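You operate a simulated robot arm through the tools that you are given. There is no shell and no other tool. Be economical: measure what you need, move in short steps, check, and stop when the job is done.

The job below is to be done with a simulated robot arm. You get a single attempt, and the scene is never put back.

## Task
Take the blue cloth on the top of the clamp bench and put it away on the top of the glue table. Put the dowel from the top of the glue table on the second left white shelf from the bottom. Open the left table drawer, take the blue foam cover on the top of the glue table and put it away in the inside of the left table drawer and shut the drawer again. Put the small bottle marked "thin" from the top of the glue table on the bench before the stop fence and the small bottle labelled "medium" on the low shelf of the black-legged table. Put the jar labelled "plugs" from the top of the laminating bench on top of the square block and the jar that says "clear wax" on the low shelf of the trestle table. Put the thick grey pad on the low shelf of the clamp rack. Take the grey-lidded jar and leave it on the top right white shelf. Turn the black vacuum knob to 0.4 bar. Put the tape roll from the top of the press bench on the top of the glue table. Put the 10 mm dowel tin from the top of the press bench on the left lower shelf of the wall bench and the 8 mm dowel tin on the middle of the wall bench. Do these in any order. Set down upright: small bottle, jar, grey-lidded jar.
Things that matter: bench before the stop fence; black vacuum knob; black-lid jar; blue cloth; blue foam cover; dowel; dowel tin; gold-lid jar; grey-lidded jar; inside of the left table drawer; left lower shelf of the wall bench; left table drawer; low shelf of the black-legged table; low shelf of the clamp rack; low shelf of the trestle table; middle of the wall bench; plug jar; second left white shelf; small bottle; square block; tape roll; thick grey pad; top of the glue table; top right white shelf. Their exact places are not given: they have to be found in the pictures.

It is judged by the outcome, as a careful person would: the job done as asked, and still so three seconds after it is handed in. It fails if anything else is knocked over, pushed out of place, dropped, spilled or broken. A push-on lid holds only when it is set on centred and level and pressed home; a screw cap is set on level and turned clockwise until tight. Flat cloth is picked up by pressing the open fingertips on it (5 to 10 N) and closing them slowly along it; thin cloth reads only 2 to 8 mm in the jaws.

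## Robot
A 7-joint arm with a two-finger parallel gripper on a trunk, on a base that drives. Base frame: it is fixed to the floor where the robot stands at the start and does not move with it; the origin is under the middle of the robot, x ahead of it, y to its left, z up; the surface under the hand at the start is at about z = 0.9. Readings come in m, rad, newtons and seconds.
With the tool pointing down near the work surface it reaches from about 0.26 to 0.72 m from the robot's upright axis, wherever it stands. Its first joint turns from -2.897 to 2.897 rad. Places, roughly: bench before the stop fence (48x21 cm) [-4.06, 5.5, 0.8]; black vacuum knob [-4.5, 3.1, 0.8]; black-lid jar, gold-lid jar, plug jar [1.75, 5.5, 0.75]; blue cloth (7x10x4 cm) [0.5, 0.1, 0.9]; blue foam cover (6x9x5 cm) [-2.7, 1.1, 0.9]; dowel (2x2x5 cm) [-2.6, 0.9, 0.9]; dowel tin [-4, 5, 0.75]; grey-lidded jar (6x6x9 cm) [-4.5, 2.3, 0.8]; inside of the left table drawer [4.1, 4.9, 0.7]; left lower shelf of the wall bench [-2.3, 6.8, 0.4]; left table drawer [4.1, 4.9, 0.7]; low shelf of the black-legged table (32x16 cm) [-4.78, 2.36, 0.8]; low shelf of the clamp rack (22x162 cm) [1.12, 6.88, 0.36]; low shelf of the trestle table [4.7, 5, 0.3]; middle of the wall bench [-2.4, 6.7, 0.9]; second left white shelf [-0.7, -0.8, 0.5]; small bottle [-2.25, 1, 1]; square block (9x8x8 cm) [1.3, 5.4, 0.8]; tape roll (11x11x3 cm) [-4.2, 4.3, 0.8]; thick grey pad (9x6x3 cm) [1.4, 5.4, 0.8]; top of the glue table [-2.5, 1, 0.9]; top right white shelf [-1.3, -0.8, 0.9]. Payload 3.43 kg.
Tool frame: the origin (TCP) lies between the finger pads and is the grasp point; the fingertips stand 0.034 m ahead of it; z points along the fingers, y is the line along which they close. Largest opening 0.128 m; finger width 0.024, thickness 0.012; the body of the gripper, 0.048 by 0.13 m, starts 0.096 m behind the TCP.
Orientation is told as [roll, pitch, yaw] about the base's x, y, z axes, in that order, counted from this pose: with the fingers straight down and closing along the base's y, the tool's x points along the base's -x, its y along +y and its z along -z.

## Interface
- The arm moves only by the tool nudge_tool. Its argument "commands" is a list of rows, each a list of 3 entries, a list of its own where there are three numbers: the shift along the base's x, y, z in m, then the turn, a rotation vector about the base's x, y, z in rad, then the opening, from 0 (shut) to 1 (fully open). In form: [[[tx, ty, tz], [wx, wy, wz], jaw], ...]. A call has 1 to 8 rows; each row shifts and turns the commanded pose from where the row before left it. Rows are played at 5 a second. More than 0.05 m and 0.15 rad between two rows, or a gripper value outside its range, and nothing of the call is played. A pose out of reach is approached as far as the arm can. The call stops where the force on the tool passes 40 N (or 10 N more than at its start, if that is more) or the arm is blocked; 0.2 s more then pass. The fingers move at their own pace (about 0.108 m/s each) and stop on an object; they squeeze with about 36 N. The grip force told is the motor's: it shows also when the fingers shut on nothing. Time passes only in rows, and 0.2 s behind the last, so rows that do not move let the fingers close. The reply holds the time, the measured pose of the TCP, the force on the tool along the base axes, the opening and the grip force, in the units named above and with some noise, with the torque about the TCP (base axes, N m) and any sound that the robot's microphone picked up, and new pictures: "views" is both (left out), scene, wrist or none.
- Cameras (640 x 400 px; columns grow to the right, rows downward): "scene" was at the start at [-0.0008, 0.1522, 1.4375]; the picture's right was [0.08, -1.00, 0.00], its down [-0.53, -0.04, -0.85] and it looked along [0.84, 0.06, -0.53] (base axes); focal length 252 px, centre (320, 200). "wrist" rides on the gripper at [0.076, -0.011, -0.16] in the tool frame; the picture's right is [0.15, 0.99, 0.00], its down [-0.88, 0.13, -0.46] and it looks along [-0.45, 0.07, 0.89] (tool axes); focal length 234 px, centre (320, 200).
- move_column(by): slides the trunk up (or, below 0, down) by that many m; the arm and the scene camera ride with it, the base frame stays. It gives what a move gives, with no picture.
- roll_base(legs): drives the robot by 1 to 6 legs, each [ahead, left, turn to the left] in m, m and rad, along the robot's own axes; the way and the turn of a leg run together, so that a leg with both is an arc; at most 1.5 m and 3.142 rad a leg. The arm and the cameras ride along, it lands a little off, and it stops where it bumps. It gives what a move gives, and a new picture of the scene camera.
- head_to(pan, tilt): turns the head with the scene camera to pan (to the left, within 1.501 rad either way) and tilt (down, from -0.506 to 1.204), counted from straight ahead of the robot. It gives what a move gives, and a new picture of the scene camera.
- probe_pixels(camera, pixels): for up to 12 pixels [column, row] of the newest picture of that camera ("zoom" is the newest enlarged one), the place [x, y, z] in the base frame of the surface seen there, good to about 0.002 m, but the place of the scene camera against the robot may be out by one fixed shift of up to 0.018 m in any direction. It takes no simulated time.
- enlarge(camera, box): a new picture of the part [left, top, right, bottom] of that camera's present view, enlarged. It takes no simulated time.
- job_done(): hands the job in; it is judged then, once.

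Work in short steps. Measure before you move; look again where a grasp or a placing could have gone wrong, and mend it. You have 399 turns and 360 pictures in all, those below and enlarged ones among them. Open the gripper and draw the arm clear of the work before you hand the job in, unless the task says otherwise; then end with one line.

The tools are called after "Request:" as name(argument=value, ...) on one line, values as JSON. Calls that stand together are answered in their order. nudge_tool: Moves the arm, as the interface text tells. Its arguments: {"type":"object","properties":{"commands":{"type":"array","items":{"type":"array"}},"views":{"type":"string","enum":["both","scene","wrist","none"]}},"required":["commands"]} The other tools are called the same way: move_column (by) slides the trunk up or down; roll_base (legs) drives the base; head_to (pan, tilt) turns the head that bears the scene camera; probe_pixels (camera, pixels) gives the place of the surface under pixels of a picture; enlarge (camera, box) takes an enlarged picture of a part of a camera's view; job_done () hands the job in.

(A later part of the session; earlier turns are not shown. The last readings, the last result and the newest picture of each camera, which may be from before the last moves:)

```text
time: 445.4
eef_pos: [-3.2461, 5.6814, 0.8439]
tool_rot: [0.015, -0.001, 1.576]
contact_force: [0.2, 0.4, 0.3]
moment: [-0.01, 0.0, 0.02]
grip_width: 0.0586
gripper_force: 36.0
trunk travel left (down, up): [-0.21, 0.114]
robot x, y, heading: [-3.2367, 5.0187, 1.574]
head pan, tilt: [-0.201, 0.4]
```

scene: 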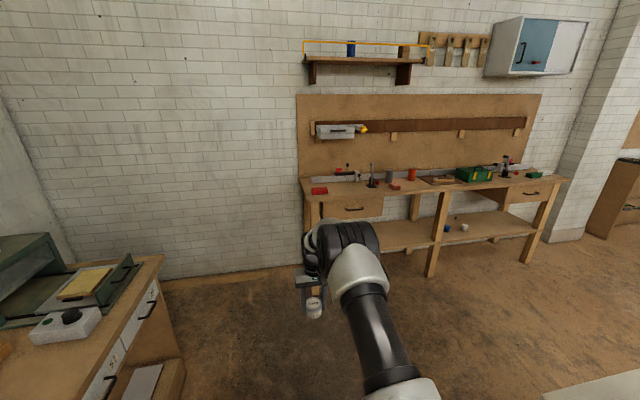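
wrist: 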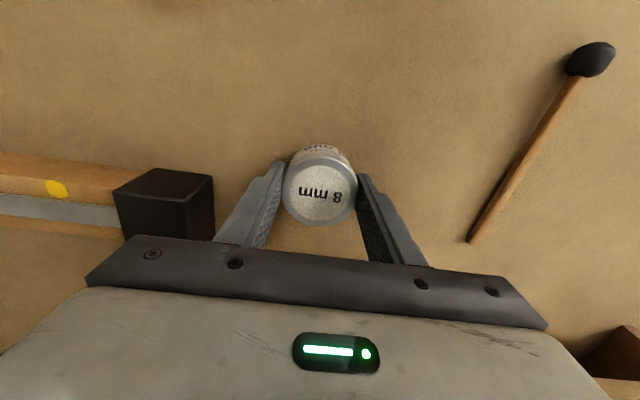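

The lift was refused, so the base moved with the tool low; the tin is still held. I lift now, and measure the wall bench.

Request:
nudge_tool(commands=[[[0, 0, 0.045], [0, 0, 0], 0], [[0, 0, 0.05], [0, 0, 0], 0], [[0, 0, 0.05], [0, 0, 0], 0], [[0, 0, 0.05], [0, 0, 0], 0], [[0, -0.02, 0.045], [0, 0, 0], 0], [[0, -0.04, 0.02], [0, 0, 0], 0], [[0, -0.05, 0], [0, 0, 0], 0], [[0, -0.04, 0], [0, 0, 0], 0]], views="none")

Request:
probe_pixels(camera="scene", pixels=[[303, 183], [565, 182], [400, 195], [440, 205], [430, 275], [525, 260], [400, 240], [480, 225], [448, 228], [464, 226], [410, 180], [350, 190]])

Request:
enlarge(camera="scene", box=[290, 140, 580, 290])

```text
time: 447.2
eef_pos: [-3.2475, 5.5309, 1.1037]
tool_rot: [0.016, -0.004, 1.575]
contact_force: [0.0, 0.4, -2.1]
moment: [0.0, 0.01, -0.01]
grip_width: 0.0588
gripper_force: 35.9
trunk travel left (down, up): [-0.21, 0.114]
robot x, y, heading: [-3.2355, 5.0168, 1.573]
head pan, tilt: [-0.201, 0.4]
```

```text
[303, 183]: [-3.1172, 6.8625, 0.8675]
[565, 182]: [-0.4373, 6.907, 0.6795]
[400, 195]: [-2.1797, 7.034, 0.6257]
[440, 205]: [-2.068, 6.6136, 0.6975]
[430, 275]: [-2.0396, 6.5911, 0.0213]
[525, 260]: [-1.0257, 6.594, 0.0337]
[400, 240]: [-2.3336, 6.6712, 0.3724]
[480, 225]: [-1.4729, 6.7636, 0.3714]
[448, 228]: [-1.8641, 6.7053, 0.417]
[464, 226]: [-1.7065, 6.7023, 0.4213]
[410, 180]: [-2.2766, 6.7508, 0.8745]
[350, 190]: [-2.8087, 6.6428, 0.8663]
```

```text
2.21 times, centred on (435, 215) of scene
```

zoom: 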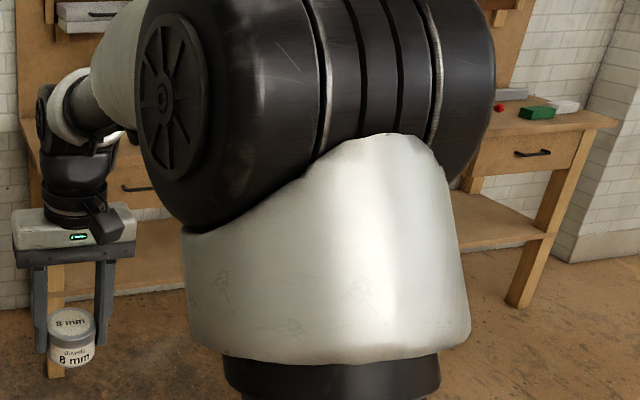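

Bench top z ≈ 0.885, front y 6.60, low shelf z ≈ 0.385. I drive ahead to y ≈ 6.0, then right to x ≈ -2.3.

Request:
roll_base(legs=[[0.95, 0, 0], [0, -0.92, 0]])

Request:
head_to(pan=0.15, tilt=0.6)

```text
time: 461.0
eef_pos: [-2.3242, 6.478, 1.1029]
tool_rot: [0.016, -0.002, 1.577]
contact_force: [-0.3, 0.2, -1.4]
moment: [0.02, -0.03, 0.0]
grip_width: 0.0591
gripper_force: 36.0
trunk travel left (down, up): [-0.21, 0.114]
robot x, y, heading: [-2.3142, 5.9599, 1.575]
head pan, tilt: [-0.201, 0.4]
```

scene: 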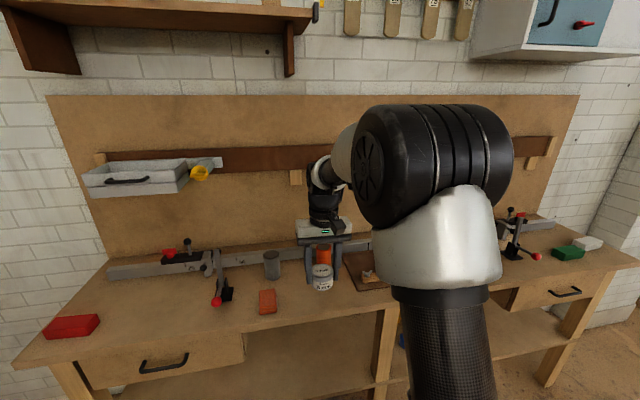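

```text
time: 461.9
eef_pos: [-2.3249, 6.4775, 1.1029]
tool_rot: [0.016, -0.002, 1.577]
contact_force: [-1.7, -0.3, -1.0]
moment: [0.02, 0.01, 0.01]
grip_width: 0.0587
gripper_force: 35.6
trunk travel left (down, up): [-0.21, 0.114]
robot x, y, heading: [-2.3131, 5.9635, 1.575]
head pan, tilt: [0.15, 0.6]
```

scene: 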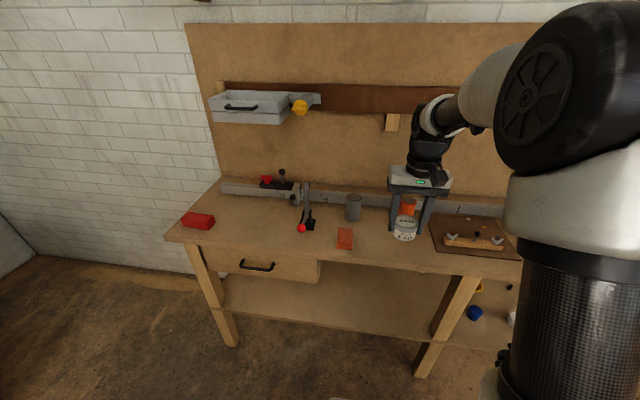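

Request:
probe_pixels(camera="scene", pixels=[[170, 237], [390, 245], [345, 240], [430, 245], [385, 250], [410, 210], [460, 285], [430, 370], [225, 335], [300, 295], [380, 310], [353, 205]])

Request:
head_to(pan=-0.55, tilt=0.6)

```text
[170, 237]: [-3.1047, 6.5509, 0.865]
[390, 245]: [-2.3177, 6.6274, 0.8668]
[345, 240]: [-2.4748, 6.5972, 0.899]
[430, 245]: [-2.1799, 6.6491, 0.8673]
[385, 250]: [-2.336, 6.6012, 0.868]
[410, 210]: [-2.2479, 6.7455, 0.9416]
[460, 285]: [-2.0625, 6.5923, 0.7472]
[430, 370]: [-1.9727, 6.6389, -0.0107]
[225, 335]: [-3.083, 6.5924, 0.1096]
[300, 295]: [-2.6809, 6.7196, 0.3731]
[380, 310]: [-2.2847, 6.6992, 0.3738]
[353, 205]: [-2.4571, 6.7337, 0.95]
```

```text
time: 462.9
eef_pos: [-2.3239, 6.4763, 1.1032]
tool_rot: [0.016, -0.003, 1.575]
contact_force: [-0.4, 0.0, -0.4]
moment: [0.0, 0.0, -0.02]
grip_width: 0.0587
gripper_force: 36.1
trunk travel left (down, up): [-0.21, 0.114]
robot x, y, heading: [-2.312, 5.9605, 1.572]
head pan, tilt: [-0.55, 0.6]
```

scene: 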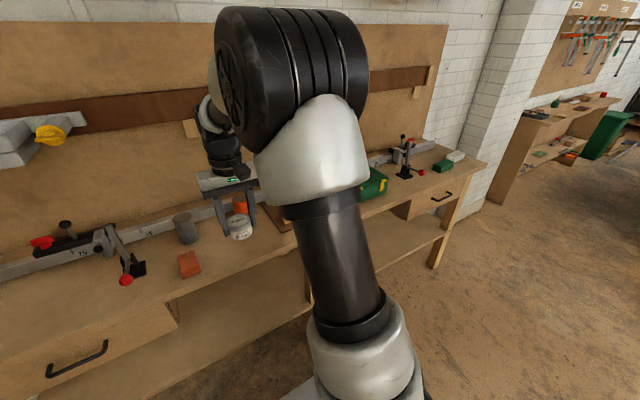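

I place it between the two cups at about (-2.352, 6.66). I advance 0.1 m and look down.

Request:
roll_base(legs=[[0.1, 0.02, 0]])

Request:
nudge_tool(commands=[[[-0.004, 0.03, -0.02], [0, 0, 0], 0], [[-0.004, 0.03, -0.02], [0, 0, 0], 0], [[0, 0, 0], [0, 0, 0], 0]], views="wrist")

```text
time: 464.1
eef_pos: [-2.3438, 6.5775, 1.1031]
tool_rot: [0.016, -0.002, 1.577]
contact_force: [0.4, -0.2, -0.4]
moment: [0.04, 0.0, -0.02]
grip_width: 0.0589
gripper_force: 35.6
trunk travel left (down, up): [-0.21, 0.114]
robot x, y, heading: [-2.334, 6.0622, 1.575]
head pan, tilt: [-0.55, 0.6]
```

scene: 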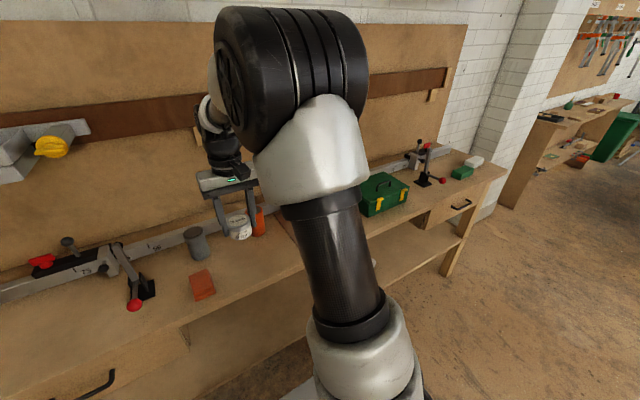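

```text
time: 464.9
eef_pos: [-2.3522, 6.6382, 1.0644]
tool_rot: [0.016, -0.003, 1.577]
contact_force: [0.0, 0.5, -1.0]
moment: [-0.01, 0.03, 0.0]
grip_width: 0.0588
gripper_force: 35.8
trunk travel left (down, up): [-0.21, 0.114]
robot x, y, heading: [-2.3345, 6.0622, 1.574]
head pan, tilt: [-0.55, 0.6]
```

wrist: 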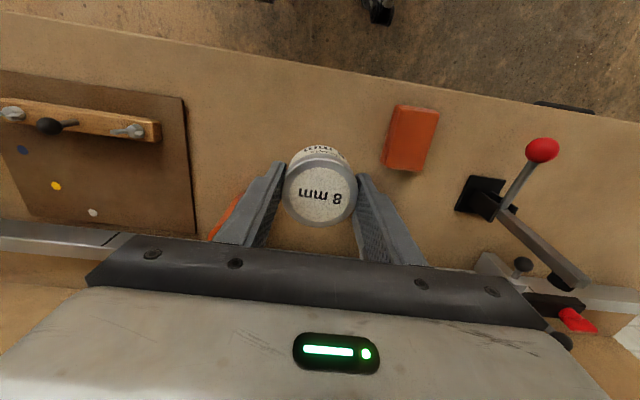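

Request:
probe_pixels(camera="wrist", pixels=[[320, 120], [260, 120], [232, 215], [222, 228], [405, 115], [385, 165], [340, 75], [190, 180], [240, 150]])

```text
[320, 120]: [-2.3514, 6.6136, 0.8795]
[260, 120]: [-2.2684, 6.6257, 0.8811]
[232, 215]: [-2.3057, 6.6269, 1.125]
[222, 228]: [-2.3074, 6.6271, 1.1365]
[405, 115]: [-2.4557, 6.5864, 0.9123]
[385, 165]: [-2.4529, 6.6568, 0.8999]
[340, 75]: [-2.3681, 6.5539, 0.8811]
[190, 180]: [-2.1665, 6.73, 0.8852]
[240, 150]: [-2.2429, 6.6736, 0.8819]
```

Surface 0.880. I lower here (y 6.638) to 0.925.

Request:
nudge_tool(commands=[[[0, 0, -0.05], [0, 0, 0], 0], [[0, 0, -0.05], [0, 0, 0], 0], [[0, 0, -0.032], [0, 0, 0], 0], [[0, 0, -0.005], [0, 0, 0], 0], [[0, 0, -0.003], [0, 0, 0], 0], [[0, 0, 0], [0, 0, 0], 0]], views="wrist")

```text
time: 466.3
eef_pos: [-2.3523, 6.6367, 0.9238]
tool_rot: [0.016, -0.002, 1.576]
contact_force: [1.0, -0.5, 0.6]
moment: [0.0, 0.0, 0.0]
grip_width: 0.0585
gripper_force: 36.4
trunk travel left (down, up): [-0.21, 0.114]
robot x, y, heading: [-2.3304, 6.0626, 1.574]
head pan, tilt: [-0.55, 0.6]
```

wrist: 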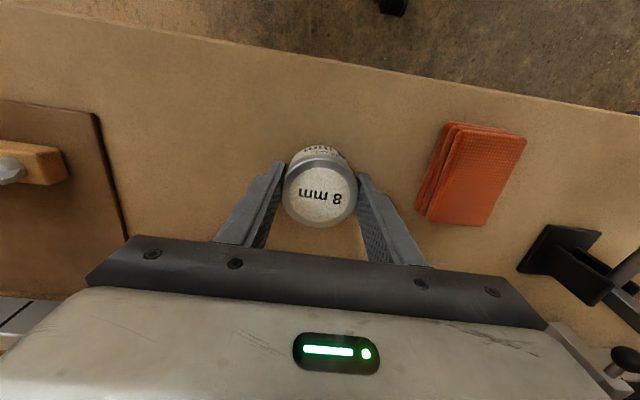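

Request:
nudge_tool(commands=[[[0, 0, -0.002], [0, 0, 0], 0], [[0, 0, 0], [0, 0, 0], 0.55], [[0, 0, 0], [0, 0, 0], 0.62], [[0, 0, 0.04], [0, 0, 0], 0.62], [[0, 0, 0.05], [0, 0, 0], 0.62], [[0, -0.02, 0.045], [0, 0, 0], 0.62], [[0, -0.04, 0.02], [0, 0, 0], 0.62], [[0, -0.04, 0.02], [0, 0, 0], 0.62]], views="wrist")

```text
time: 468.1
eef_pos: [-2.3522, 6.5367, 1.0977]
tool_rot: [0.014, -0.003, 1.577]
contact_force: [-0.1, 0.4, 0.5]
moment: [0.01, -0.03, 0.02]
grip_width: 0.0797
gripper_force: 0.1
trunk travel left (down, up): [-0.21, 0.114]
robot x, y, heading: [-2.334, 6.0616, 1.571]
head pan, tilt: [-0.55, 0.6]
```

wrist: 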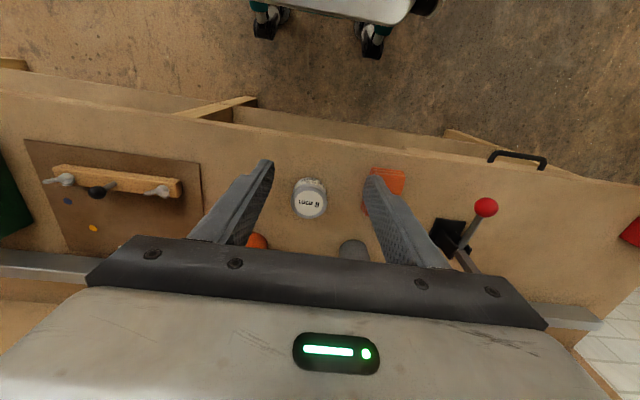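

The 8 mm tin stands there. Now back to the press bench for the 10 mm tin.

Request:
roll_base(legs=[[0, 0.95, 0], [-0.97, 0, 0], [0, 0, 1.57], [0.05, 0, 0]])

Request:
nudge_tool(commands=[[[0, 0, 0], [0, 0.13, 0], 0.62], [[-0.02, 0, 0], [0, 0.13, 0], 0.62], [[-0.02, 0, 0], [0, 0.13, 0], 0.62], [[-0.02, 0, 0], [0, 0.13, 0], 0.62], [[-0.02, 0, 0], [0, 0.13, 0], 0.62], [[-0.02, 0, 0], [0, 0.13, 0], 0.62], [[0, 0, 0], [0, 0, 0], 0.62]], views="wrist")

```text
time: 486.8
eef_pos: [-3.8134, 5.0645, 1.0964]
tool_rot: [0.015, -0.002, -3.127]
contact_force: [1.1, 0.0, 0.1]
moment: [0.0, 0.0, 0.01]
grip_width: 0.0795
gripper_force: 0.0
trunk travel left (down, up): [-0.21, 0.114]
robot x, y, heading: [-3.3374, 5.0904, -3.127]
head pan, tilt: [-0.55, 0.6]
```

scene: 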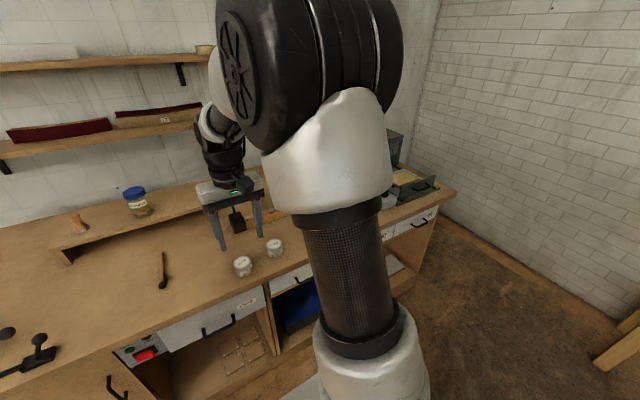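

```text
time: 488.4
eef_pos: [-3.9115, 5.0661, 1.0973]
tool_rot: [-0.001, -0.784, -3.118]
contact_force: [0.1, -0.3, -0.7]
moment: [-0.04, 0.01, 0.06]
grip_width: 0.0793
gripper_force: 0.0
trunk travel left (down, up): [-0.21, 0.114]
robot x, y, heading: [-3.3361, 5.0895, -3.126]
head pan, tilt: [-0.55, 0.6]
```

wrist: 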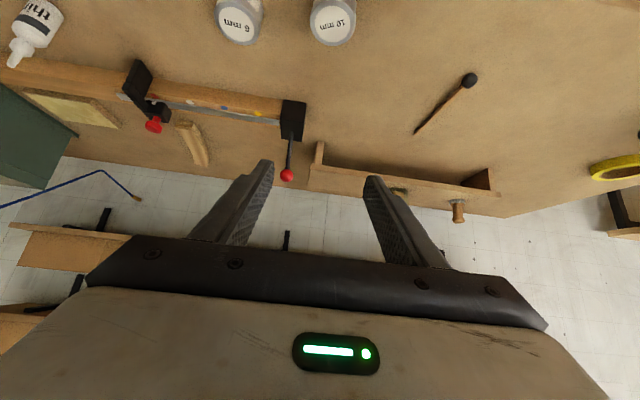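

Request:
probe_pixels(camera="wrist", pixels=[[335, 30], [314, 20], [356, 20], [335, 44], [330, 60], [244, 28], [262, 28], [335, 10]])

```text
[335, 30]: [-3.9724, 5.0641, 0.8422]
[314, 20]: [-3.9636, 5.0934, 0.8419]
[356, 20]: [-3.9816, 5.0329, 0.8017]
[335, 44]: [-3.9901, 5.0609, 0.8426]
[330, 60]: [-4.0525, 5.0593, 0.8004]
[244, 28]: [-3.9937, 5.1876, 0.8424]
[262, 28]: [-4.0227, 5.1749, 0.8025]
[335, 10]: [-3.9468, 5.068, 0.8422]
```

10 mm tin axis ≈ (-3.966, 5.064). I move over and descend with the tilted fingers.

Request:
nudge_tool(commands=[[[-0.045, -0.002, 0], [0, 0, 0], 0.62], [[0, 0, -0.05], [0, 0, 0], 0.62], [[0, 0, -0.05], [0, 0, 0], 0.62], [[0, 0, -0.05], [0, 0, 0], 0.62], [[0, 0, -0.05], [0, 0, 0], 0.62], [[0, 0, 0], [0, 0, 0], 0.62]], views="wrist")

```text
time: 489.8
eef_pos: [-3.9576, 5.0616, 0.897]
tool_rot: [0.0, -0.783, -3.118]
contact_force: [-0.5, -0.1, 0.2]
moment: [-0.01, 0.02, 0.0]
grip_width: 0.0795
gripper_force: 0.1
trunk travel left (down, up): [-0.21, 0.114]
robot x, y, heading: [-3.3363, 5.088, -3.125]
head pan, tilt: [-0.55, 0.6]
```

wrist: 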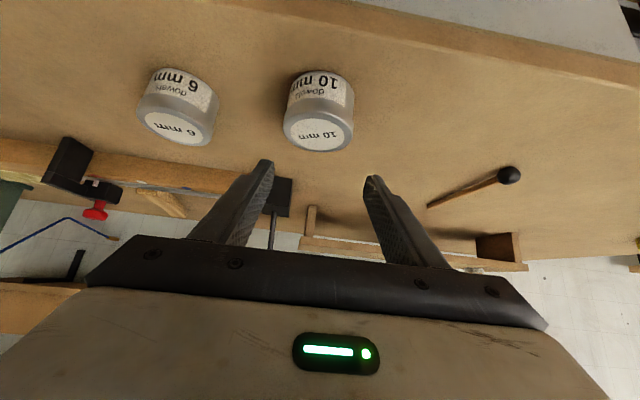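

Request:
probe_pixels(camera="wrist", pixels=[[318, 120], [318, 133], [318, 148], [287, 132], [350, 130], [322, 72], [320, 95]])

```text
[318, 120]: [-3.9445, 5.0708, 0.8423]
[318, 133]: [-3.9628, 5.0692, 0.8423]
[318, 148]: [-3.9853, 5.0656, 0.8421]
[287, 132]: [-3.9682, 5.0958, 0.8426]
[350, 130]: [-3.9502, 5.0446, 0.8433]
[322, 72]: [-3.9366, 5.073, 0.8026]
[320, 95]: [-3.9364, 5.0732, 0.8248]
```

Axis (-3.965, 5.070): I shift 8 mm in y, lower to 0.840 and close.

Request:
nudge_tool(commands=[[[0, 0.008, -0.03], [0, 0, 0], 0.62], [[0, 0, -0.027], [0, 0, 0], 0.62], [[0, 0, 0], [0, 0, 0], 0.5], [[0, 0, 0], [0, 0, 0], 0.3], [[0, 0, 0], [0, 0, 0], 0], [[0, 0, 0], [0, 0, 0], 0]], views="wrist")

```text
time: 491.1
eef_pos: [-3.9578, 5.0705, 0.8398]
tool_rot: [-0.002, -0.781, -3.118]
contact_force: [-0.8, -0.3, -0.1]
moment: [-0.03, -0.03, -0.02]
grip_width: 0.0587
gripper_force: 35.7
trunk travel left (down, up): [-0.21, 0.114]
robot x, y, heading: [-3.3348, 5.0876, -3.132]
head pan, tilt: [-0.55, 0.6]
```

wrist: 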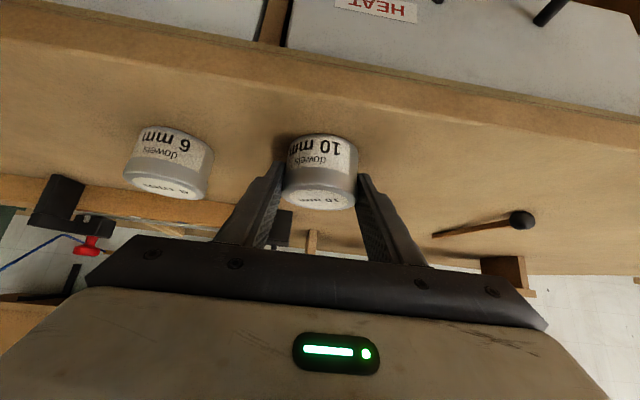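

10 mm tin held. I lift and pull back.

Request:
nudge_tool(commands=[[[0, 0, 0.045], [0, 0, 0], 0], [[0, 0, 0.05], [0, 0, 0], 0], [[0, 0, 0.05], [0, 0, 0], 0], [[0, 0, 0.05], [0, 0, 0], 0], [[0.02, 0, 0.04], [0, 0, 0], 0], [[0.03, 0, 0.02], [0, 0, 0], 0]], views="none")

```text
time: 492.6
eef_pos: [-3.9076, 5.0709, 1.0936]
tool_rot: [-0.001, -0.782, -3.119]
contact_force: [0.3, 0.0, -1.5]
moment: [0.05, -0.04, 0.01]
grip_width: 0.0585
gripper_force: 35.9
trunk travel left (down, up): [-0.21, 0.114]
robot x, y, heading: [-3.3338, 5.0902, -3.133]
head pan, tilt: [-0.55, 0.6]
```

I drive to the wall bench at x ≈ -2.4.

Request:
roll_base(legs=[[-0.1, 0, 0], [0, 0, -1.57], [0.85, 0, 0], [0, -0.86, 0]])

Request:
head_to(pan=0.2, tilt=0.75)

```text
time: 509.9
eef_pos: [-2.4023, 6.5175, 1.0934]
tool_rot: [0.0, -0.781, 1.59]
contact_force: [-0.9, 0.4, -0.9]
moment: [-0.03, 0.01, 0.03]
grip_width: 0.0582
gripper_force: 35.7
trunk travel left (down, up): [-0.21, 0.114]
robot x, y, heading: [-2.3876, 5.9472, 1.584]
head pan, tilt: [-0.55, 0.6]
```

scene: 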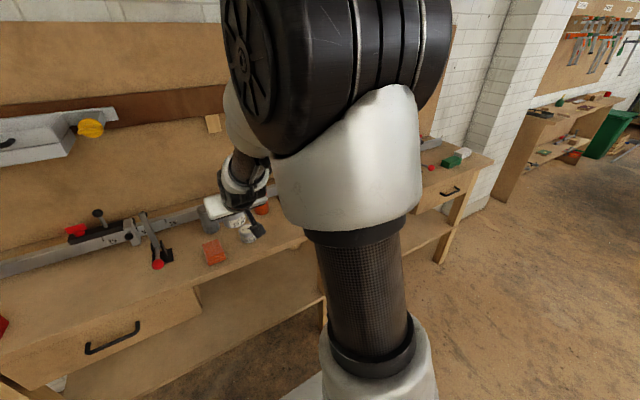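

```text
time: 511.0
eef_pos: [-2.4018, 6.5173, 1.0949]
tool_rot: [-0.001, -0.782, 1.591]
contact_force: [0.4, -1.0, -1.0]
moment: [-0.01, -0.03, 0.01]
grip_width: 0.0586
gripper_force: 36.1
trunk travel left (down, up): [-0.21, 0.114]
robot x, y, heading: [-2.3856, 5.9464, 1.579]
head pan, tilt: [0.201, 0.75]
```

scene: 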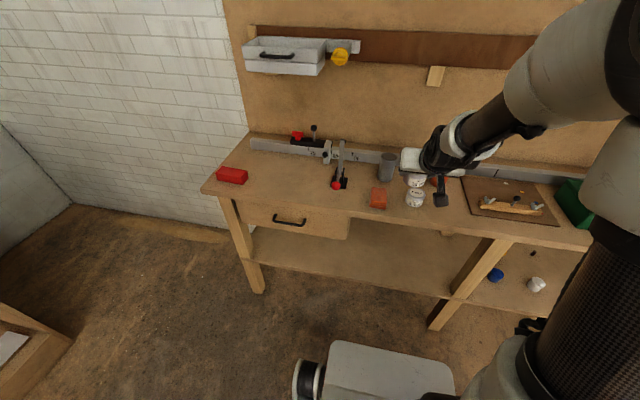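

The left lower shelf is clear at x ≈ -2.4. I back off 0.17 m and lower the trunk and arm in front of the bench.

Request:
roll_base(legs=[[-0.17, 0, 0]])

Request:
move_column(by=-0.2)

Request:
nudge_tool(commands=[[[0, 0, -0.05], [0, 0, 0], 0], [[0, 0, -0.05], [0, 0, 0], 0], [[0, 0, -0.05], [0, 0, 0], 0], [[0, 0, -0.05], [0, 0, 0], 0], [[0, 0, -0.05], [0, 0, 0], 0], [[0, 0, -0.05], [0, 0, 0], 0], [[0, 0, -0.05], [0, 0, 0], 0], [[0, 0, -0.05], [0, 0, 0], 0]], views="wrist")

```text
time: 512.5
eef_pos: [-2.4005, 6.3478, 1.0936]
tool_rot: [-0.001, -0.783, 1.591]
contact_force: [0.2, -0.1, -1.1]
moment: [-0.01, -0.01, 0.0]
grip_width: 0.0583
gripper_force: 35.9
trunk travel left (down, up): [-0.21, 0.114]
robot x, y, heading: [-2.3842, 5.777, 1.585]
head pan, tilt: [0.201, 0.75]
```

scene: 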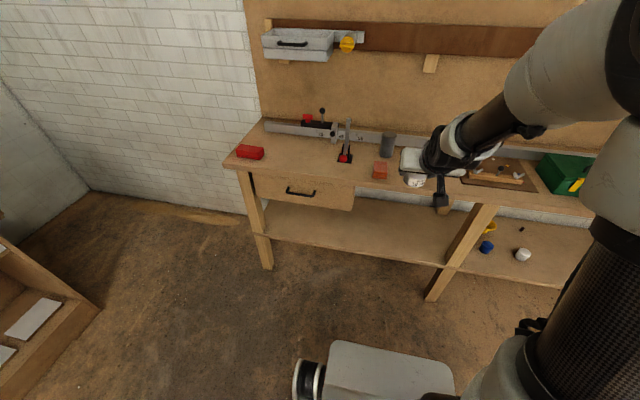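

```text
time: 514.7
eef_pos: [-2.4, 6.3477, 0.8943]
tool_rot: [-0.001, -0.782, 1.592]
contact_force: [0.4, 0.3, -0.6]
moment: [0.02, 0.01, 0.02]
grip_width: 0.0583
gripper_force: 35.8
trunk travel left (down, up): [-0.01, 0.314]
robot x, y, heading: [-2.3839, 5.7824, 1.58]
head pan, tilt: [0.201, 0.75]
```

```text
time: 516.5
eef_pos: [-2.4028, 6.3484, 0.4934]
tool_rot: [0.0, -0.783, 1.588]
contact_force: [0.0, 0.1, 0.1]
moment: [0.0, 0.0, 0.0]
grip_width: 0.0583
gripper_force: 36.1
trunk travel left (down, up): [-0.01, 0.314]
robot x, y, heading: [-2.3816, 5.7763, 1.58]
head pan, tilt: [0.201, 0.75]
```

wrist: 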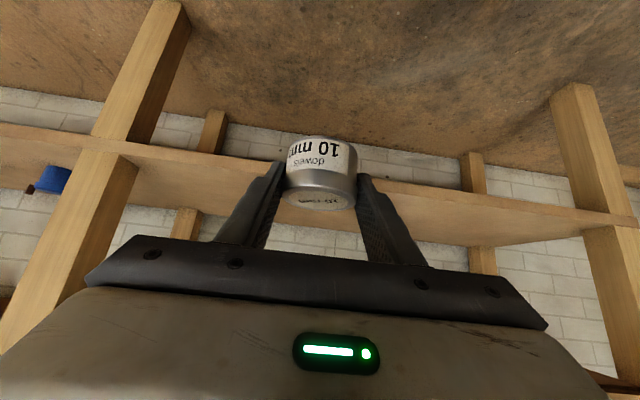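

Request:
probe_pixels(camera="wrist", pixels=[[230, 180], [230, 163], [420, 200], [440, 185], [250, 190], [500, 235], [400, 215], [130, 160]])

```text
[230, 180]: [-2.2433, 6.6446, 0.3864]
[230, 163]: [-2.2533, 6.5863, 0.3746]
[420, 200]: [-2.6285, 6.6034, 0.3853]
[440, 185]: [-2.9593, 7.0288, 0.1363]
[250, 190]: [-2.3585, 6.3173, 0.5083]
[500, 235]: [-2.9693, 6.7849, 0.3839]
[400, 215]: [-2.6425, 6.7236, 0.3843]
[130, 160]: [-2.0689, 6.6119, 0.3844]
```

Shelf surface 0.385, front y 6.587. I roll ahead 0.2 and look.

Request:
roll_base(legs=[[0.2, 0, 0]])

Request:
nudge_tool(commands=[[[0, 0.04, 0], [0, 0, 0], 0], [[0, 0.04, -0.01], [0, 0, 0], 0], [[0, 0.04, -0.02], [0, 0, 0], 0], [[0, 0.025, -0.01], [0, 0, 0], 0], [[0, 0, 0], [0, 0, 0], 0]], views="both")

```text
time: 518.0
eef_pos: [-2.4054, 6.5442, 0.4932]
tool_rot: [0.0, -0.782, 1.591]
contact_force: [-0.6, -1.0, -1.0]
moment: [0.0, 0.0, -0.02]
grip_width: 0.0583
gripper_force: 35.7
trunk travel left (down, up): [-0.01, 0.314]
robot x, y, heading: [-2.3866, 5.9751, 1.585]
head pan, tilt: [0.201, 0.75]
```

scene: 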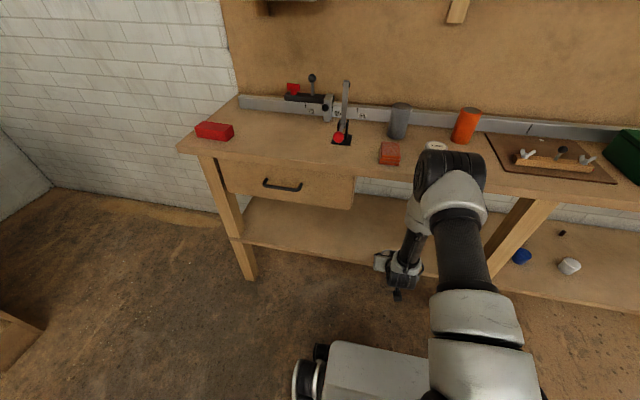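

```text
time: 519.2
eef_pos: [-2.4066, 6.6909, 0.4519]
tool_rot: [0.001, -0.781, 1.592]
contact_force: [-0.2, 0.5, -0.2]
moment: [-0.01, 0.02, 0.01]
grip_width: 0.0582
gripper_force: 36.0
trunk travel left (down, up): [-0.01, 0.314]
robot x, y, heading: [-2.3861, 5.9757, 1.585]
head pan, tilt: [0.201, 0.75]
```

scene: 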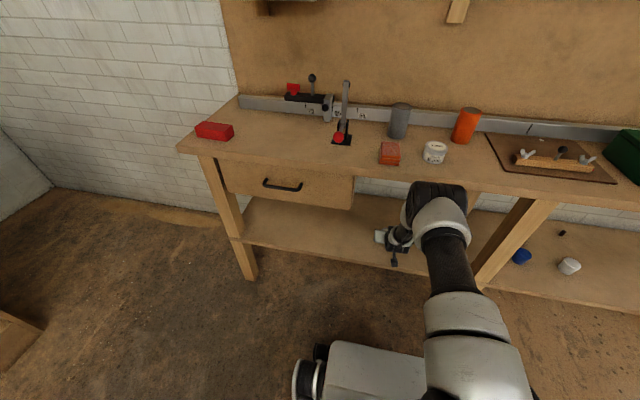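
wrist: 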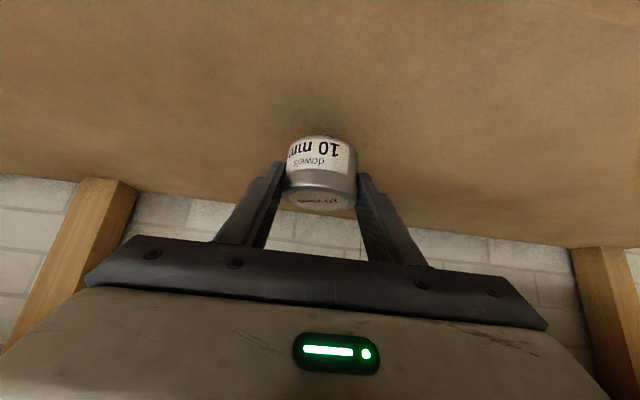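

Inside above the shelf, no contact. I lower to touch.

Request:
nudge_tool(commands=[[[0, 0, -0.018], [0, 0, 0], 0], [[0, 0, -0.006], [0, 0, 0], 0], [[0, 0, -0.003], [0, 0, 0], 0], [[0, 0, 0], [0, 0, 0], 0]], views="wrist")

```text
time: 520.2
eef_pos: [-2.4053, 6.6901, 0.4257]
tool_rot: [0.001, -0.781, 1.592]
contact_force: [0.0, 0.1, -1.2]
moment: [-0.05, 0.02, -0.01]
grip_width: 0.0585
gripper_force: 36.0
trunk travel left (down, up): [-0.01, 0.314]
robot x, y, heading: [-2.3861, 5.9747, 1.584]
head pan, tilt: [0.201, 0.75]
```

wrist: 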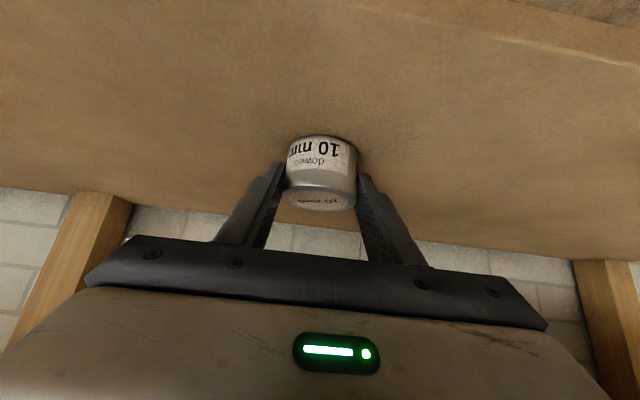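

Request:
nudge_tool(commands=[[[0, 0, -0.002], [0, 0, 0], 0], [[0, 0, -0.002], [0, 0, 0], 0], [[0, 0, 0], [0, 0, 0], 0]], views="none")

```text
time: 521.0
eef_pos: [-2.4065, 6.6917, 0.4245]
tool_rot: [0.0, -0.787, 1.593]
contact_force: [-0.9, -4.3, 13.7]
moment: [-0.28, 0.08, 0.02]
grip_width: 0.0585
gripper_force: 35.9
trunk travel left (down, up): [-0.01, 0.314]
robot x, y, heading: [-2.3865, 5.9778, 1.582]
head pan, tilt: [0.201, 0.75]
```

It rests (13.7 N). I release and back straight out.

Request:
nudge_tool(commands=[[[0, 0, 0.002], [0, 0, 0], 0.5], [[0, 0, 0], [0, 0, 0], 0.62], [[0, 0, 0], [0, 0, 0], 0.62], [[0, -0.04, 0.01], [0, 0, 0], 0.62], [[0, -0.045, 0.01], [0, 0, 0], 0.62], [[0, -0.045, 0.01], [0, 0, 0], 0.62], [[0, -0.03, 0.01], [0, 0, 0], 0.62], [[0, 0, 0], [0, 0, 0], 0.62]], views="wrist")

```text
time: 522.9
eef_pos: [-2.4055, 6.5297, 0.4635]
tool_rot: [0.0, -0.784, 1.593]
contact_force: [0.0, 0.8, -0.7]
moment: [0.0, 0.02, 0.04]
grip_width: 0.0793
gripper_force: 0.0
trunk travel left (down, up): [-0.01, 0.314]
robot x, y, heading: [-2.3877, 5.9756, 1.577]
head pan, tilt: [0.201, 0.75]
```

wrist: 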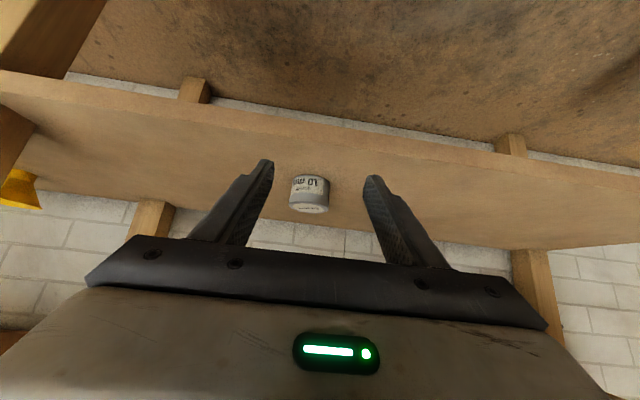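

The tin stands on the lower shelf. I back off and raise trunk and arm, bringing the tool vertical.

Request:
roll_base(legs=[[-0.2, 0, 0]])

Request:
nudge_tool(commands=[[[0, 0, 0.05], [-0.1, 0, 0], 0.62], [[0, 0, 0.05], [-0.1, 0, 0], 0.62], [[0, -0.01, 0.045], [-0.1, 0, 0], 0.62], [[0, -0.01, 0.045], [-0.1, 0, 0], 0.62], [[0, -0.01, 0.045], [-0.1, 0, 0], 0.62], [[0, -0.01, 0.045], [-0.1, 0, 0], 0.62], [[0, 0, 0.05], [-0.1, 0, 0], 0.62], [[0, 0, 0.05], [-0.085, 0, 0], 0.62]], views="none")

Request:
move_column(by=0.2)

```text
time: 524.5
eef_pos: [-2.4032, 6.3299, 0.4641]
tool_rot: [-0.001, -0.784, 1.591]
contact_force: [0.7, -0.4, 0.2]
moment: [0.01, -0.03, 0.0]
grip_width: 0.0794
gripper_force: 0.1
trunk travel left (down, up): [-0.01, 0.314]
robot x, y, heading: [-2.3856, 5.7733, 1.579]
head pan, tilt: [0.201, 0.75]
```

scene: 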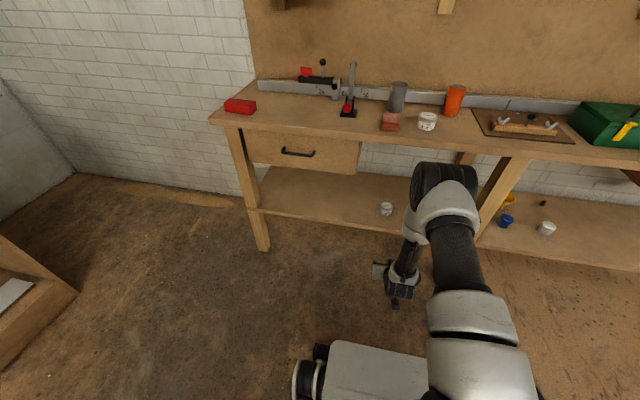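

```text
time: 526.2
eef_pos: [-2.402, 6.2894, 0.8449]
tool_rot: [0.014, 0.002, 1.585]
contact_force: [0.2, 0.3, -0.8]
moment: [-0.01, 0.01, -0.01]
grip_width: 0.0795
gripper_force: 0.0
trunk travel left (down, up): [-0.01, 0.314]
robot x, y, heading: [-2.3859, 5.773, 1.578]
head pan, tilt: [0.201, 0.75]
```

```text
time: 528.4
eef_pos: [-2.4029, 6.2892, 1.0445]
tool_rot: [0.013, 0.004, 1.585]
contact_force: [-0.3, -0.6, -0.3]
moment: [-0.01, -0.01, -0.01]
grip_width: 0.0795
gripper_force: 0.1
trunk travel left (down, up): [-0.21, 0.114]
robot x, y, heading: [-2.3855, 5.7731, 1.58]
head pan, tilt: [0.201, 0.75]
```

Both tins in place. I raise a little and drive to the aisle south of the press bench.

Request:
nudge_tool(commands=[[[0, 0, 0.05], [0, 0, 0], 0.6], [[0, 0, 0.045], [0, 0, 0], 0.6]], views="none")

Request:
roll_base(legs=[[0, 0.95, -0.01], [-1.05, 0, 0], [-1.07, 0, 0]])

Request:
head_to(pan=0.9, tilt=0.6)

```text
time: 529.0
eef_pos: [-2.4016, 6.2879, 1.1406]
tool_rot: [0.014, 0.003, 1.585]
contact_force: [-0.8, -0.1, -0.2]
moment: [-0.04, 0.0, 0.0]
grip_width: 0.0766
gripper_force: 0.0
trunk travel left (down, up): [-0.21, 0.114]
robot x, y, heading: [-2.3836, 5.7742, 1.582]
head pan, tilt: [0.201, 0.75]
```

```text
time: 548.6
eef_pos: [-3.3359, 4.1612, 1.138]
tool_rot: [0.013, 0.001, 1.578]
contact_force: [-0.1, 0.3, 0.0]
moment: [0.03, -0.02, 0.03]
grip_width: 0.0767
gripper_force: 0.0
trunk travel left (down, up): [-0.21, 0.114]
robot x, y, heading: [-3.3225, 3.6463, 1.57]
head pan, tilt: [0.201, 0.75]
```

scene: 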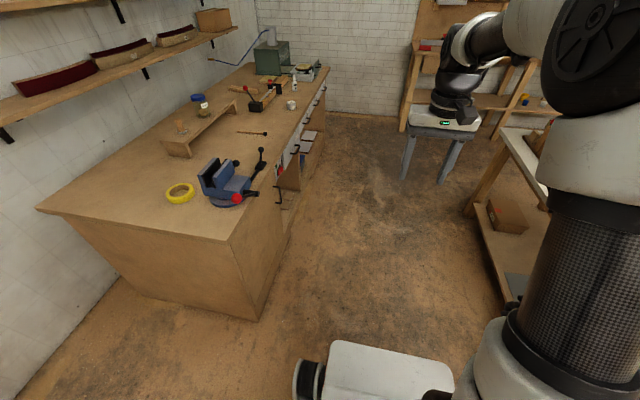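

```text
time: 549.7
eef_pos: [-3.3366, 4.1605, 1.138]
tool_rot: [0.014, 0.004, 1.579]
contact_force: [-0.1, 0.2, -0.2]
moment: [-0.02, -0.01, -0.02]
grip_width: 0.0768
gripper_force: 0.2
trunk travel left (down, up): [-0.21, 0.114]
robot x, y, heading: [-3.3242, 3.6434, 1.57]
head pan, tilt: [0.901, 0.6]
```

scene: 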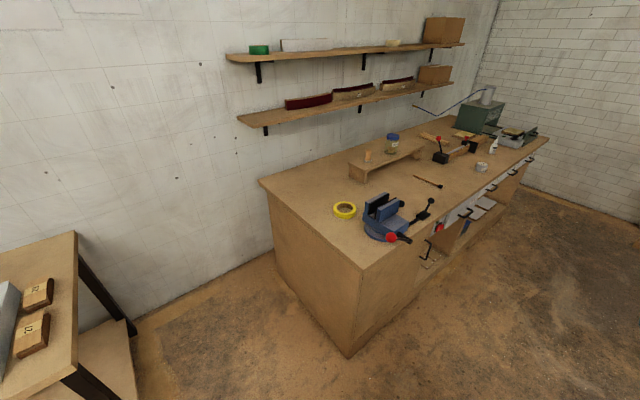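

Request:
probe_pixels(camera="scene", pixels=[[75, 240], [70, 375], [362, 265], [262, 183], [345, 210], [380, 225], [386, 236], [405, 240], [130, 330], [390, 200]])

```text
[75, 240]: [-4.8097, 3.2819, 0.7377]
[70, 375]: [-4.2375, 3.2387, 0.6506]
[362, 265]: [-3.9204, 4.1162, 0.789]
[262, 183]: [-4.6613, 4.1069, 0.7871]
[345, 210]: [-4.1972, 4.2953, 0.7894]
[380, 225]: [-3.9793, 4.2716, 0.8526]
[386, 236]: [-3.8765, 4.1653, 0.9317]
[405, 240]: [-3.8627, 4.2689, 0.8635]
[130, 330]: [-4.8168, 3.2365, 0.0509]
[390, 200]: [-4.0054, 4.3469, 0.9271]
```

Gap between the tables is y 3.28–4.11; I roll left into it keeping y ≈ 3.69.

Request:
roll_base(legs=[[0.05, 0, 0], [0, 0.8, 0]])

Request:
nudge_tool(commands=[[[0, 0.0, 0], [0, 0, 0], 1], [[0, 0, 0], [0, 0, 0], 1]], views="wrist")

```text
time: 558.3
eef_pos: [-4.1372, 4.2074, 1.1395]
tool_rot: [0.015, 0.002, 1.583]
contact_force: [-0.9, 0.1, 0.4]
moment: [0.0, 0.04, -0.01]
grip_width: 0.0766
gripper_force: 0.0
trunk travel left (down, up): [-0.21, 0.114]
robot x, y, heading: [-4.1227, 3.6931, 1.578]
head pan, tilt: [0.901, 0.6]
```

scene: 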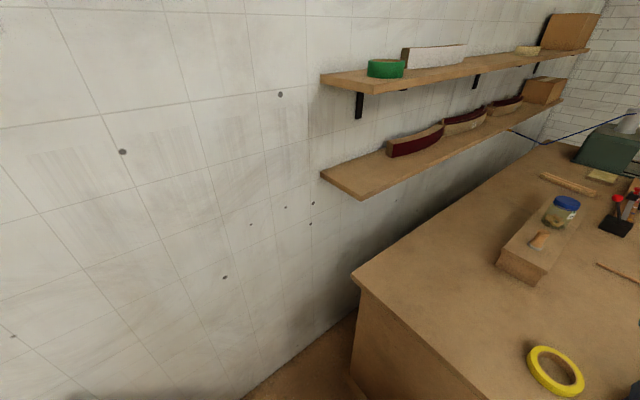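

```text
time: 558.9
eef_pos: [-4.136, 4.2082, 1.139]
tool_rot: [0.014, 0.003, 1.583]
contact_force: [0.4, 0.4, 0.1]
moment: [-0.03, 0.0, -0.04]
grip_width: 0.1281
gripper_force: 0.1
trunk travel left (down, up): [-0.21, 0.114]
robot x, y, heading: [-4.1178, 3.6931, 1.58]
head pan, tilt: [0.901, 0.6]
```

wrist: 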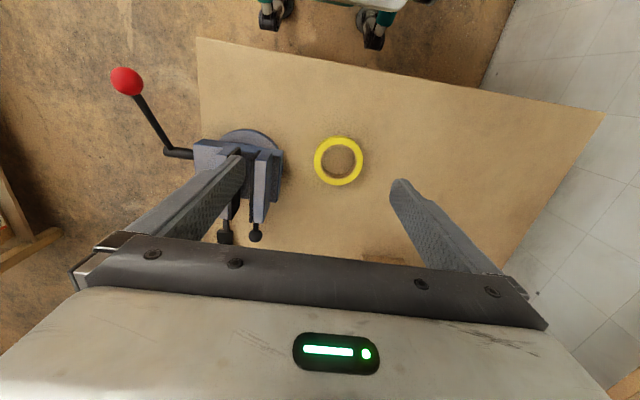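

Request:
probe_pixels(camera="wrist", pixels=[[338, 162], [317, 162], [360, 162], [338, 141], [338, 182], [355, 160], [284, 165], [262, 150], [400, 140], [238, 150]])

Request:
enlarge(camera="wrist", box=[240, 110, 420, 222])

```text
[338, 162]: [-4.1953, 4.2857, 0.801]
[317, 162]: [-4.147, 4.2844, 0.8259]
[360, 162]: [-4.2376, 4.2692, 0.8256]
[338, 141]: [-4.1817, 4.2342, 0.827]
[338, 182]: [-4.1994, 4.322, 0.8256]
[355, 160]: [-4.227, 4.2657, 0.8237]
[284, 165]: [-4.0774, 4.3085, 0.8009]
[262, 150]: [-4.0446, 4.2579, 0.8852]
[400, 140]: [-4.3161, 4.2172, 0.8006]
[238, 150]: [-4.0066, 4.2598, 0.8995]
```

```text
3.56 times, centred on (330, 166) of wrist
```

zoom: 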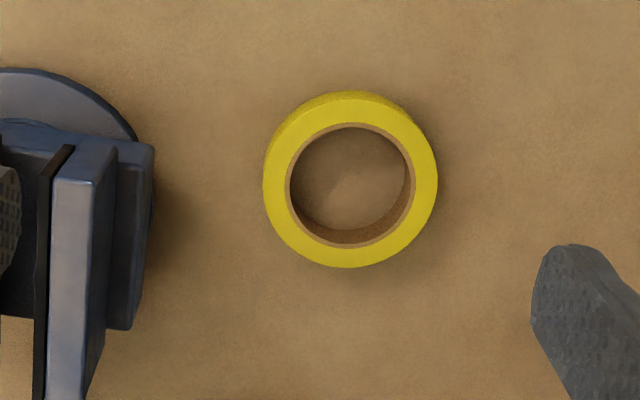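

Tape centre (-4.192, 4.278), rim mid-diameter 0.09, top 0.826. I grip its west rim (away from the vise): one finger inside the ring.

Request:
nudge_tool(commands=[[[-0.04, 0.025, 0], [0, 0, 0], 0.4], [[-0.04, 0.025, -0.01], [0, 0, 0], 0.4], [[-0.021, 0.018, -0.035], [0, 0, 0], 0.4], [[0, 0, -0.05], [0, 0, 0], 0.4], [[0, 0, -0.05], [0, 0, 0], 0.4], [[0, 0, -0.05], [0, 0, 0], 0.4], [[0, 0, -0.02], [0, 0, 0], 0.4], [[0, 0, 0], [0, 0, 0], 0.4]], views="wrist")

```text
time: 560.7
eef_pos: [-4.2397, 4.2759, 0.924]
tool_rot: [0.014, 0.001, 1.585]
contact_force: [-0.3, -0.3, -0.5]
moment: [0.0, 0.01, -0.01]
grip_width: 0.0512
gripper_force: 0.0
trunk travel left (down, up): [-0.21, 0.114]
robot x, y, heading: [-4.1225, 3.6898, 1.583]
head pan, tilt: [0.901, 0.6]
```

wrist: 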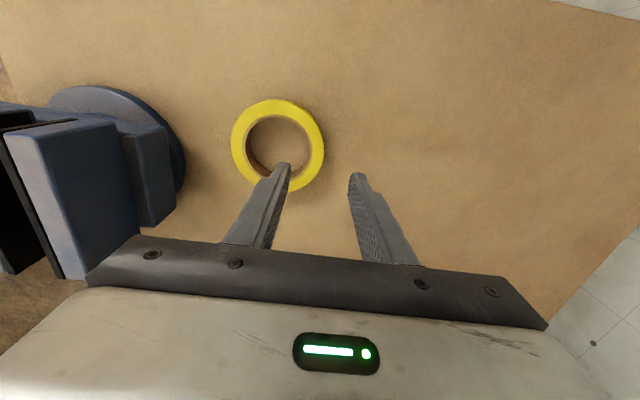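

Request:
probe_pixels(camera="wrist", pixels=[[317, 145], [239, 145], [278, 106], [300, 182], [324, 150], [303, 150]])

```text
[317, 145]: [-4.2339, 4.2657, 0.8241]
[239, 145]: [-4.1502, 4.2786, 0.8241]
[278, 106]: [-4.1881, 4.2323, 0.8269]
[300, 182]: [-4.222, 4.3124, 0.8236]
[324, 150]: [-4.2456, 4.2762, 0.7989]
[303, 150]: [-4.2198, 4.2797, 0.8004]
```

Request:
nudge_tool(commands=[[[0.006, -0.003, -0.04], [0, 0, 0], 0.4], [[0, 0, -0.03], [0, 0, 0], 0.4], [[0, 0, -0.014], [0, 0, 0], 0.4], [[0, 0, 0], [0, 0, 0], 0.4], [[0, 0, 0], [0, 0, 0], 0.2], [[0, 0, 0], [0, 0, 0], 0], [[0, 0, 0], [0, 0, 0], 0], [[0, 0, 0], [0, 0, 0], 0]], views="wrist")

```text
time: 562.5
eef_pos: [-4.2324, 4.2731, 0.8396]
tool_rot: [0.013, 0.003, 1.583]
contact_force: [-0.3, 0.1, 1.9]
moment: [-0.01, -0.19, -0.03]
grip_width: 0.0196
gripper_force: 35.9
trunk travel left (down, up): [-0.21, 0.114]
robot x, y, heading: [-4.1207, 3.6925, 1.576]
head pan, tilt: [0.901, 0.6]
```

wrist: 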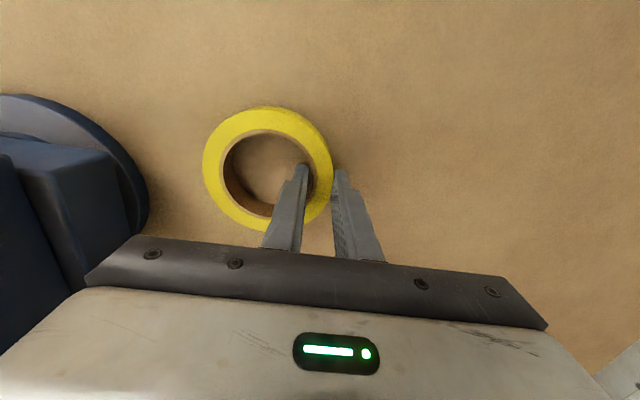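

Tape held (19.6 mm). I lift it straight up.

Request:
nudge_tool(commands=[[[0, 0, 0.03], [0, 0, 0], 0], [[0, 0, 0.05], [0, 0, 0], 0], [[0, 0, 0.05], [0, 0, 0], 0], [[0, 0, 0.05], [0, 0, 0], 0], [[0, 0, 0.05], [0, 0, 0], 0], [[0.03, -0.03, 0.025], [0, 0, 0], 0], [[0.04, -0.03, 0], [0, 0, 0], 0], [[0.04, -0.02, 0], [0, 0, 0], 0]], views="wrist")

```text
time: 564.3
eef_pos: [-4.1216, 4.1919, 1.0951]
tool_rot: [0.013, 0.001, 1.58]
contact_force: [-0.9, 0.0, -0.3]
moment: [-0.02, 0.03, -0.01]
grip_width: 0.0194
gripper_force: 36.3
trunk travel left (down, up): [-0.21, 0.114]
robot x, y, heading: [-4.1208, 3.6921, 1.578]
head pan, tilt: [0.901, 0.6]
```

wrist: 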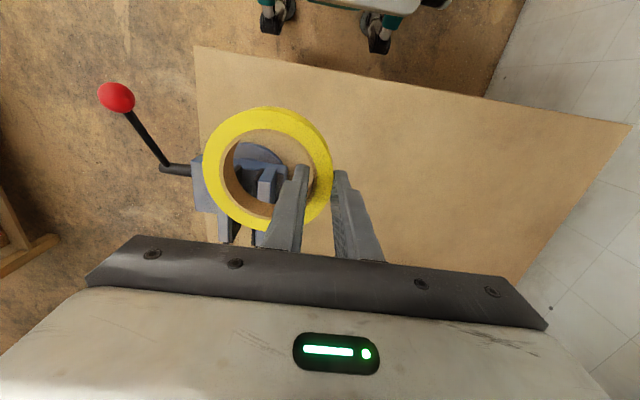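

Now drive to the west/front of the glue table.

Request:
roll_base(legs=[[0, -0.42, 0], [-1.2, 0, 0], [-1.2, 0, 0], [-1.1, 0, 0], [0, 0, -1.578]])

Request:
head_to(pan=0.3, tilt=0.6)

```text
time: 589.3
eef_pos: [-3.1652, 0.2119, 1.0941]
tool_rot: [0.014, 0.003, 0.006]
contact_force: [-0.4, -0.1, -1.2]
moment: [0.07, 0.0, 0.02]
grip_width: 0.0191
gripper_force: 36.0
trunk travel left (down, up): [-0.21, 0.114]
robot x, y, heading: [-3.6627, 0.2123, 0.003]
head pan, tilt: [0.901, 0.6]
```

scene: 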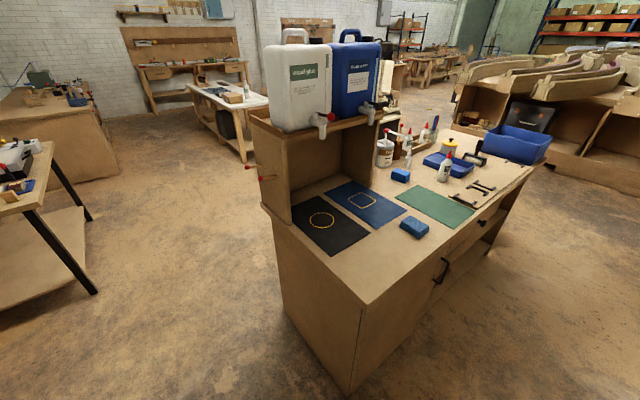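

```text
time: 590.3
eef_pos: [-3.1654, 0.2117, 1.0949]
tool_rot: [0.014, 0.002, 0.006]
contact_force: [0.0, -0.4, -0.3]
moment: [0.03, 0.04, -0.02]
grip_width: 0.0191
gripper_force: 36.4
trunk travel left (down, up): [-0.21, 0.114]
robot x, y, heading: [-3.6624, 0.2119, 0.0]
head pan, tilt: [0.3, 0.6]
```

scene: 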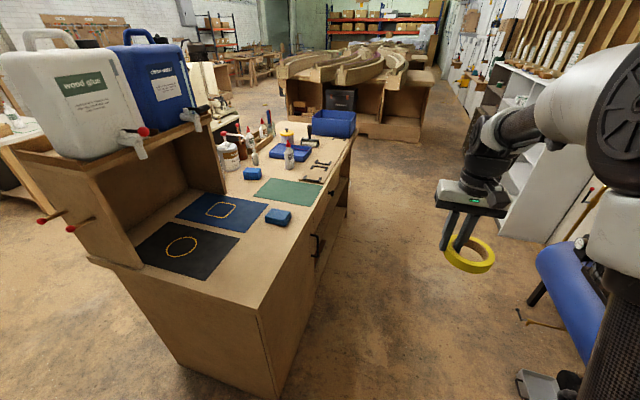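

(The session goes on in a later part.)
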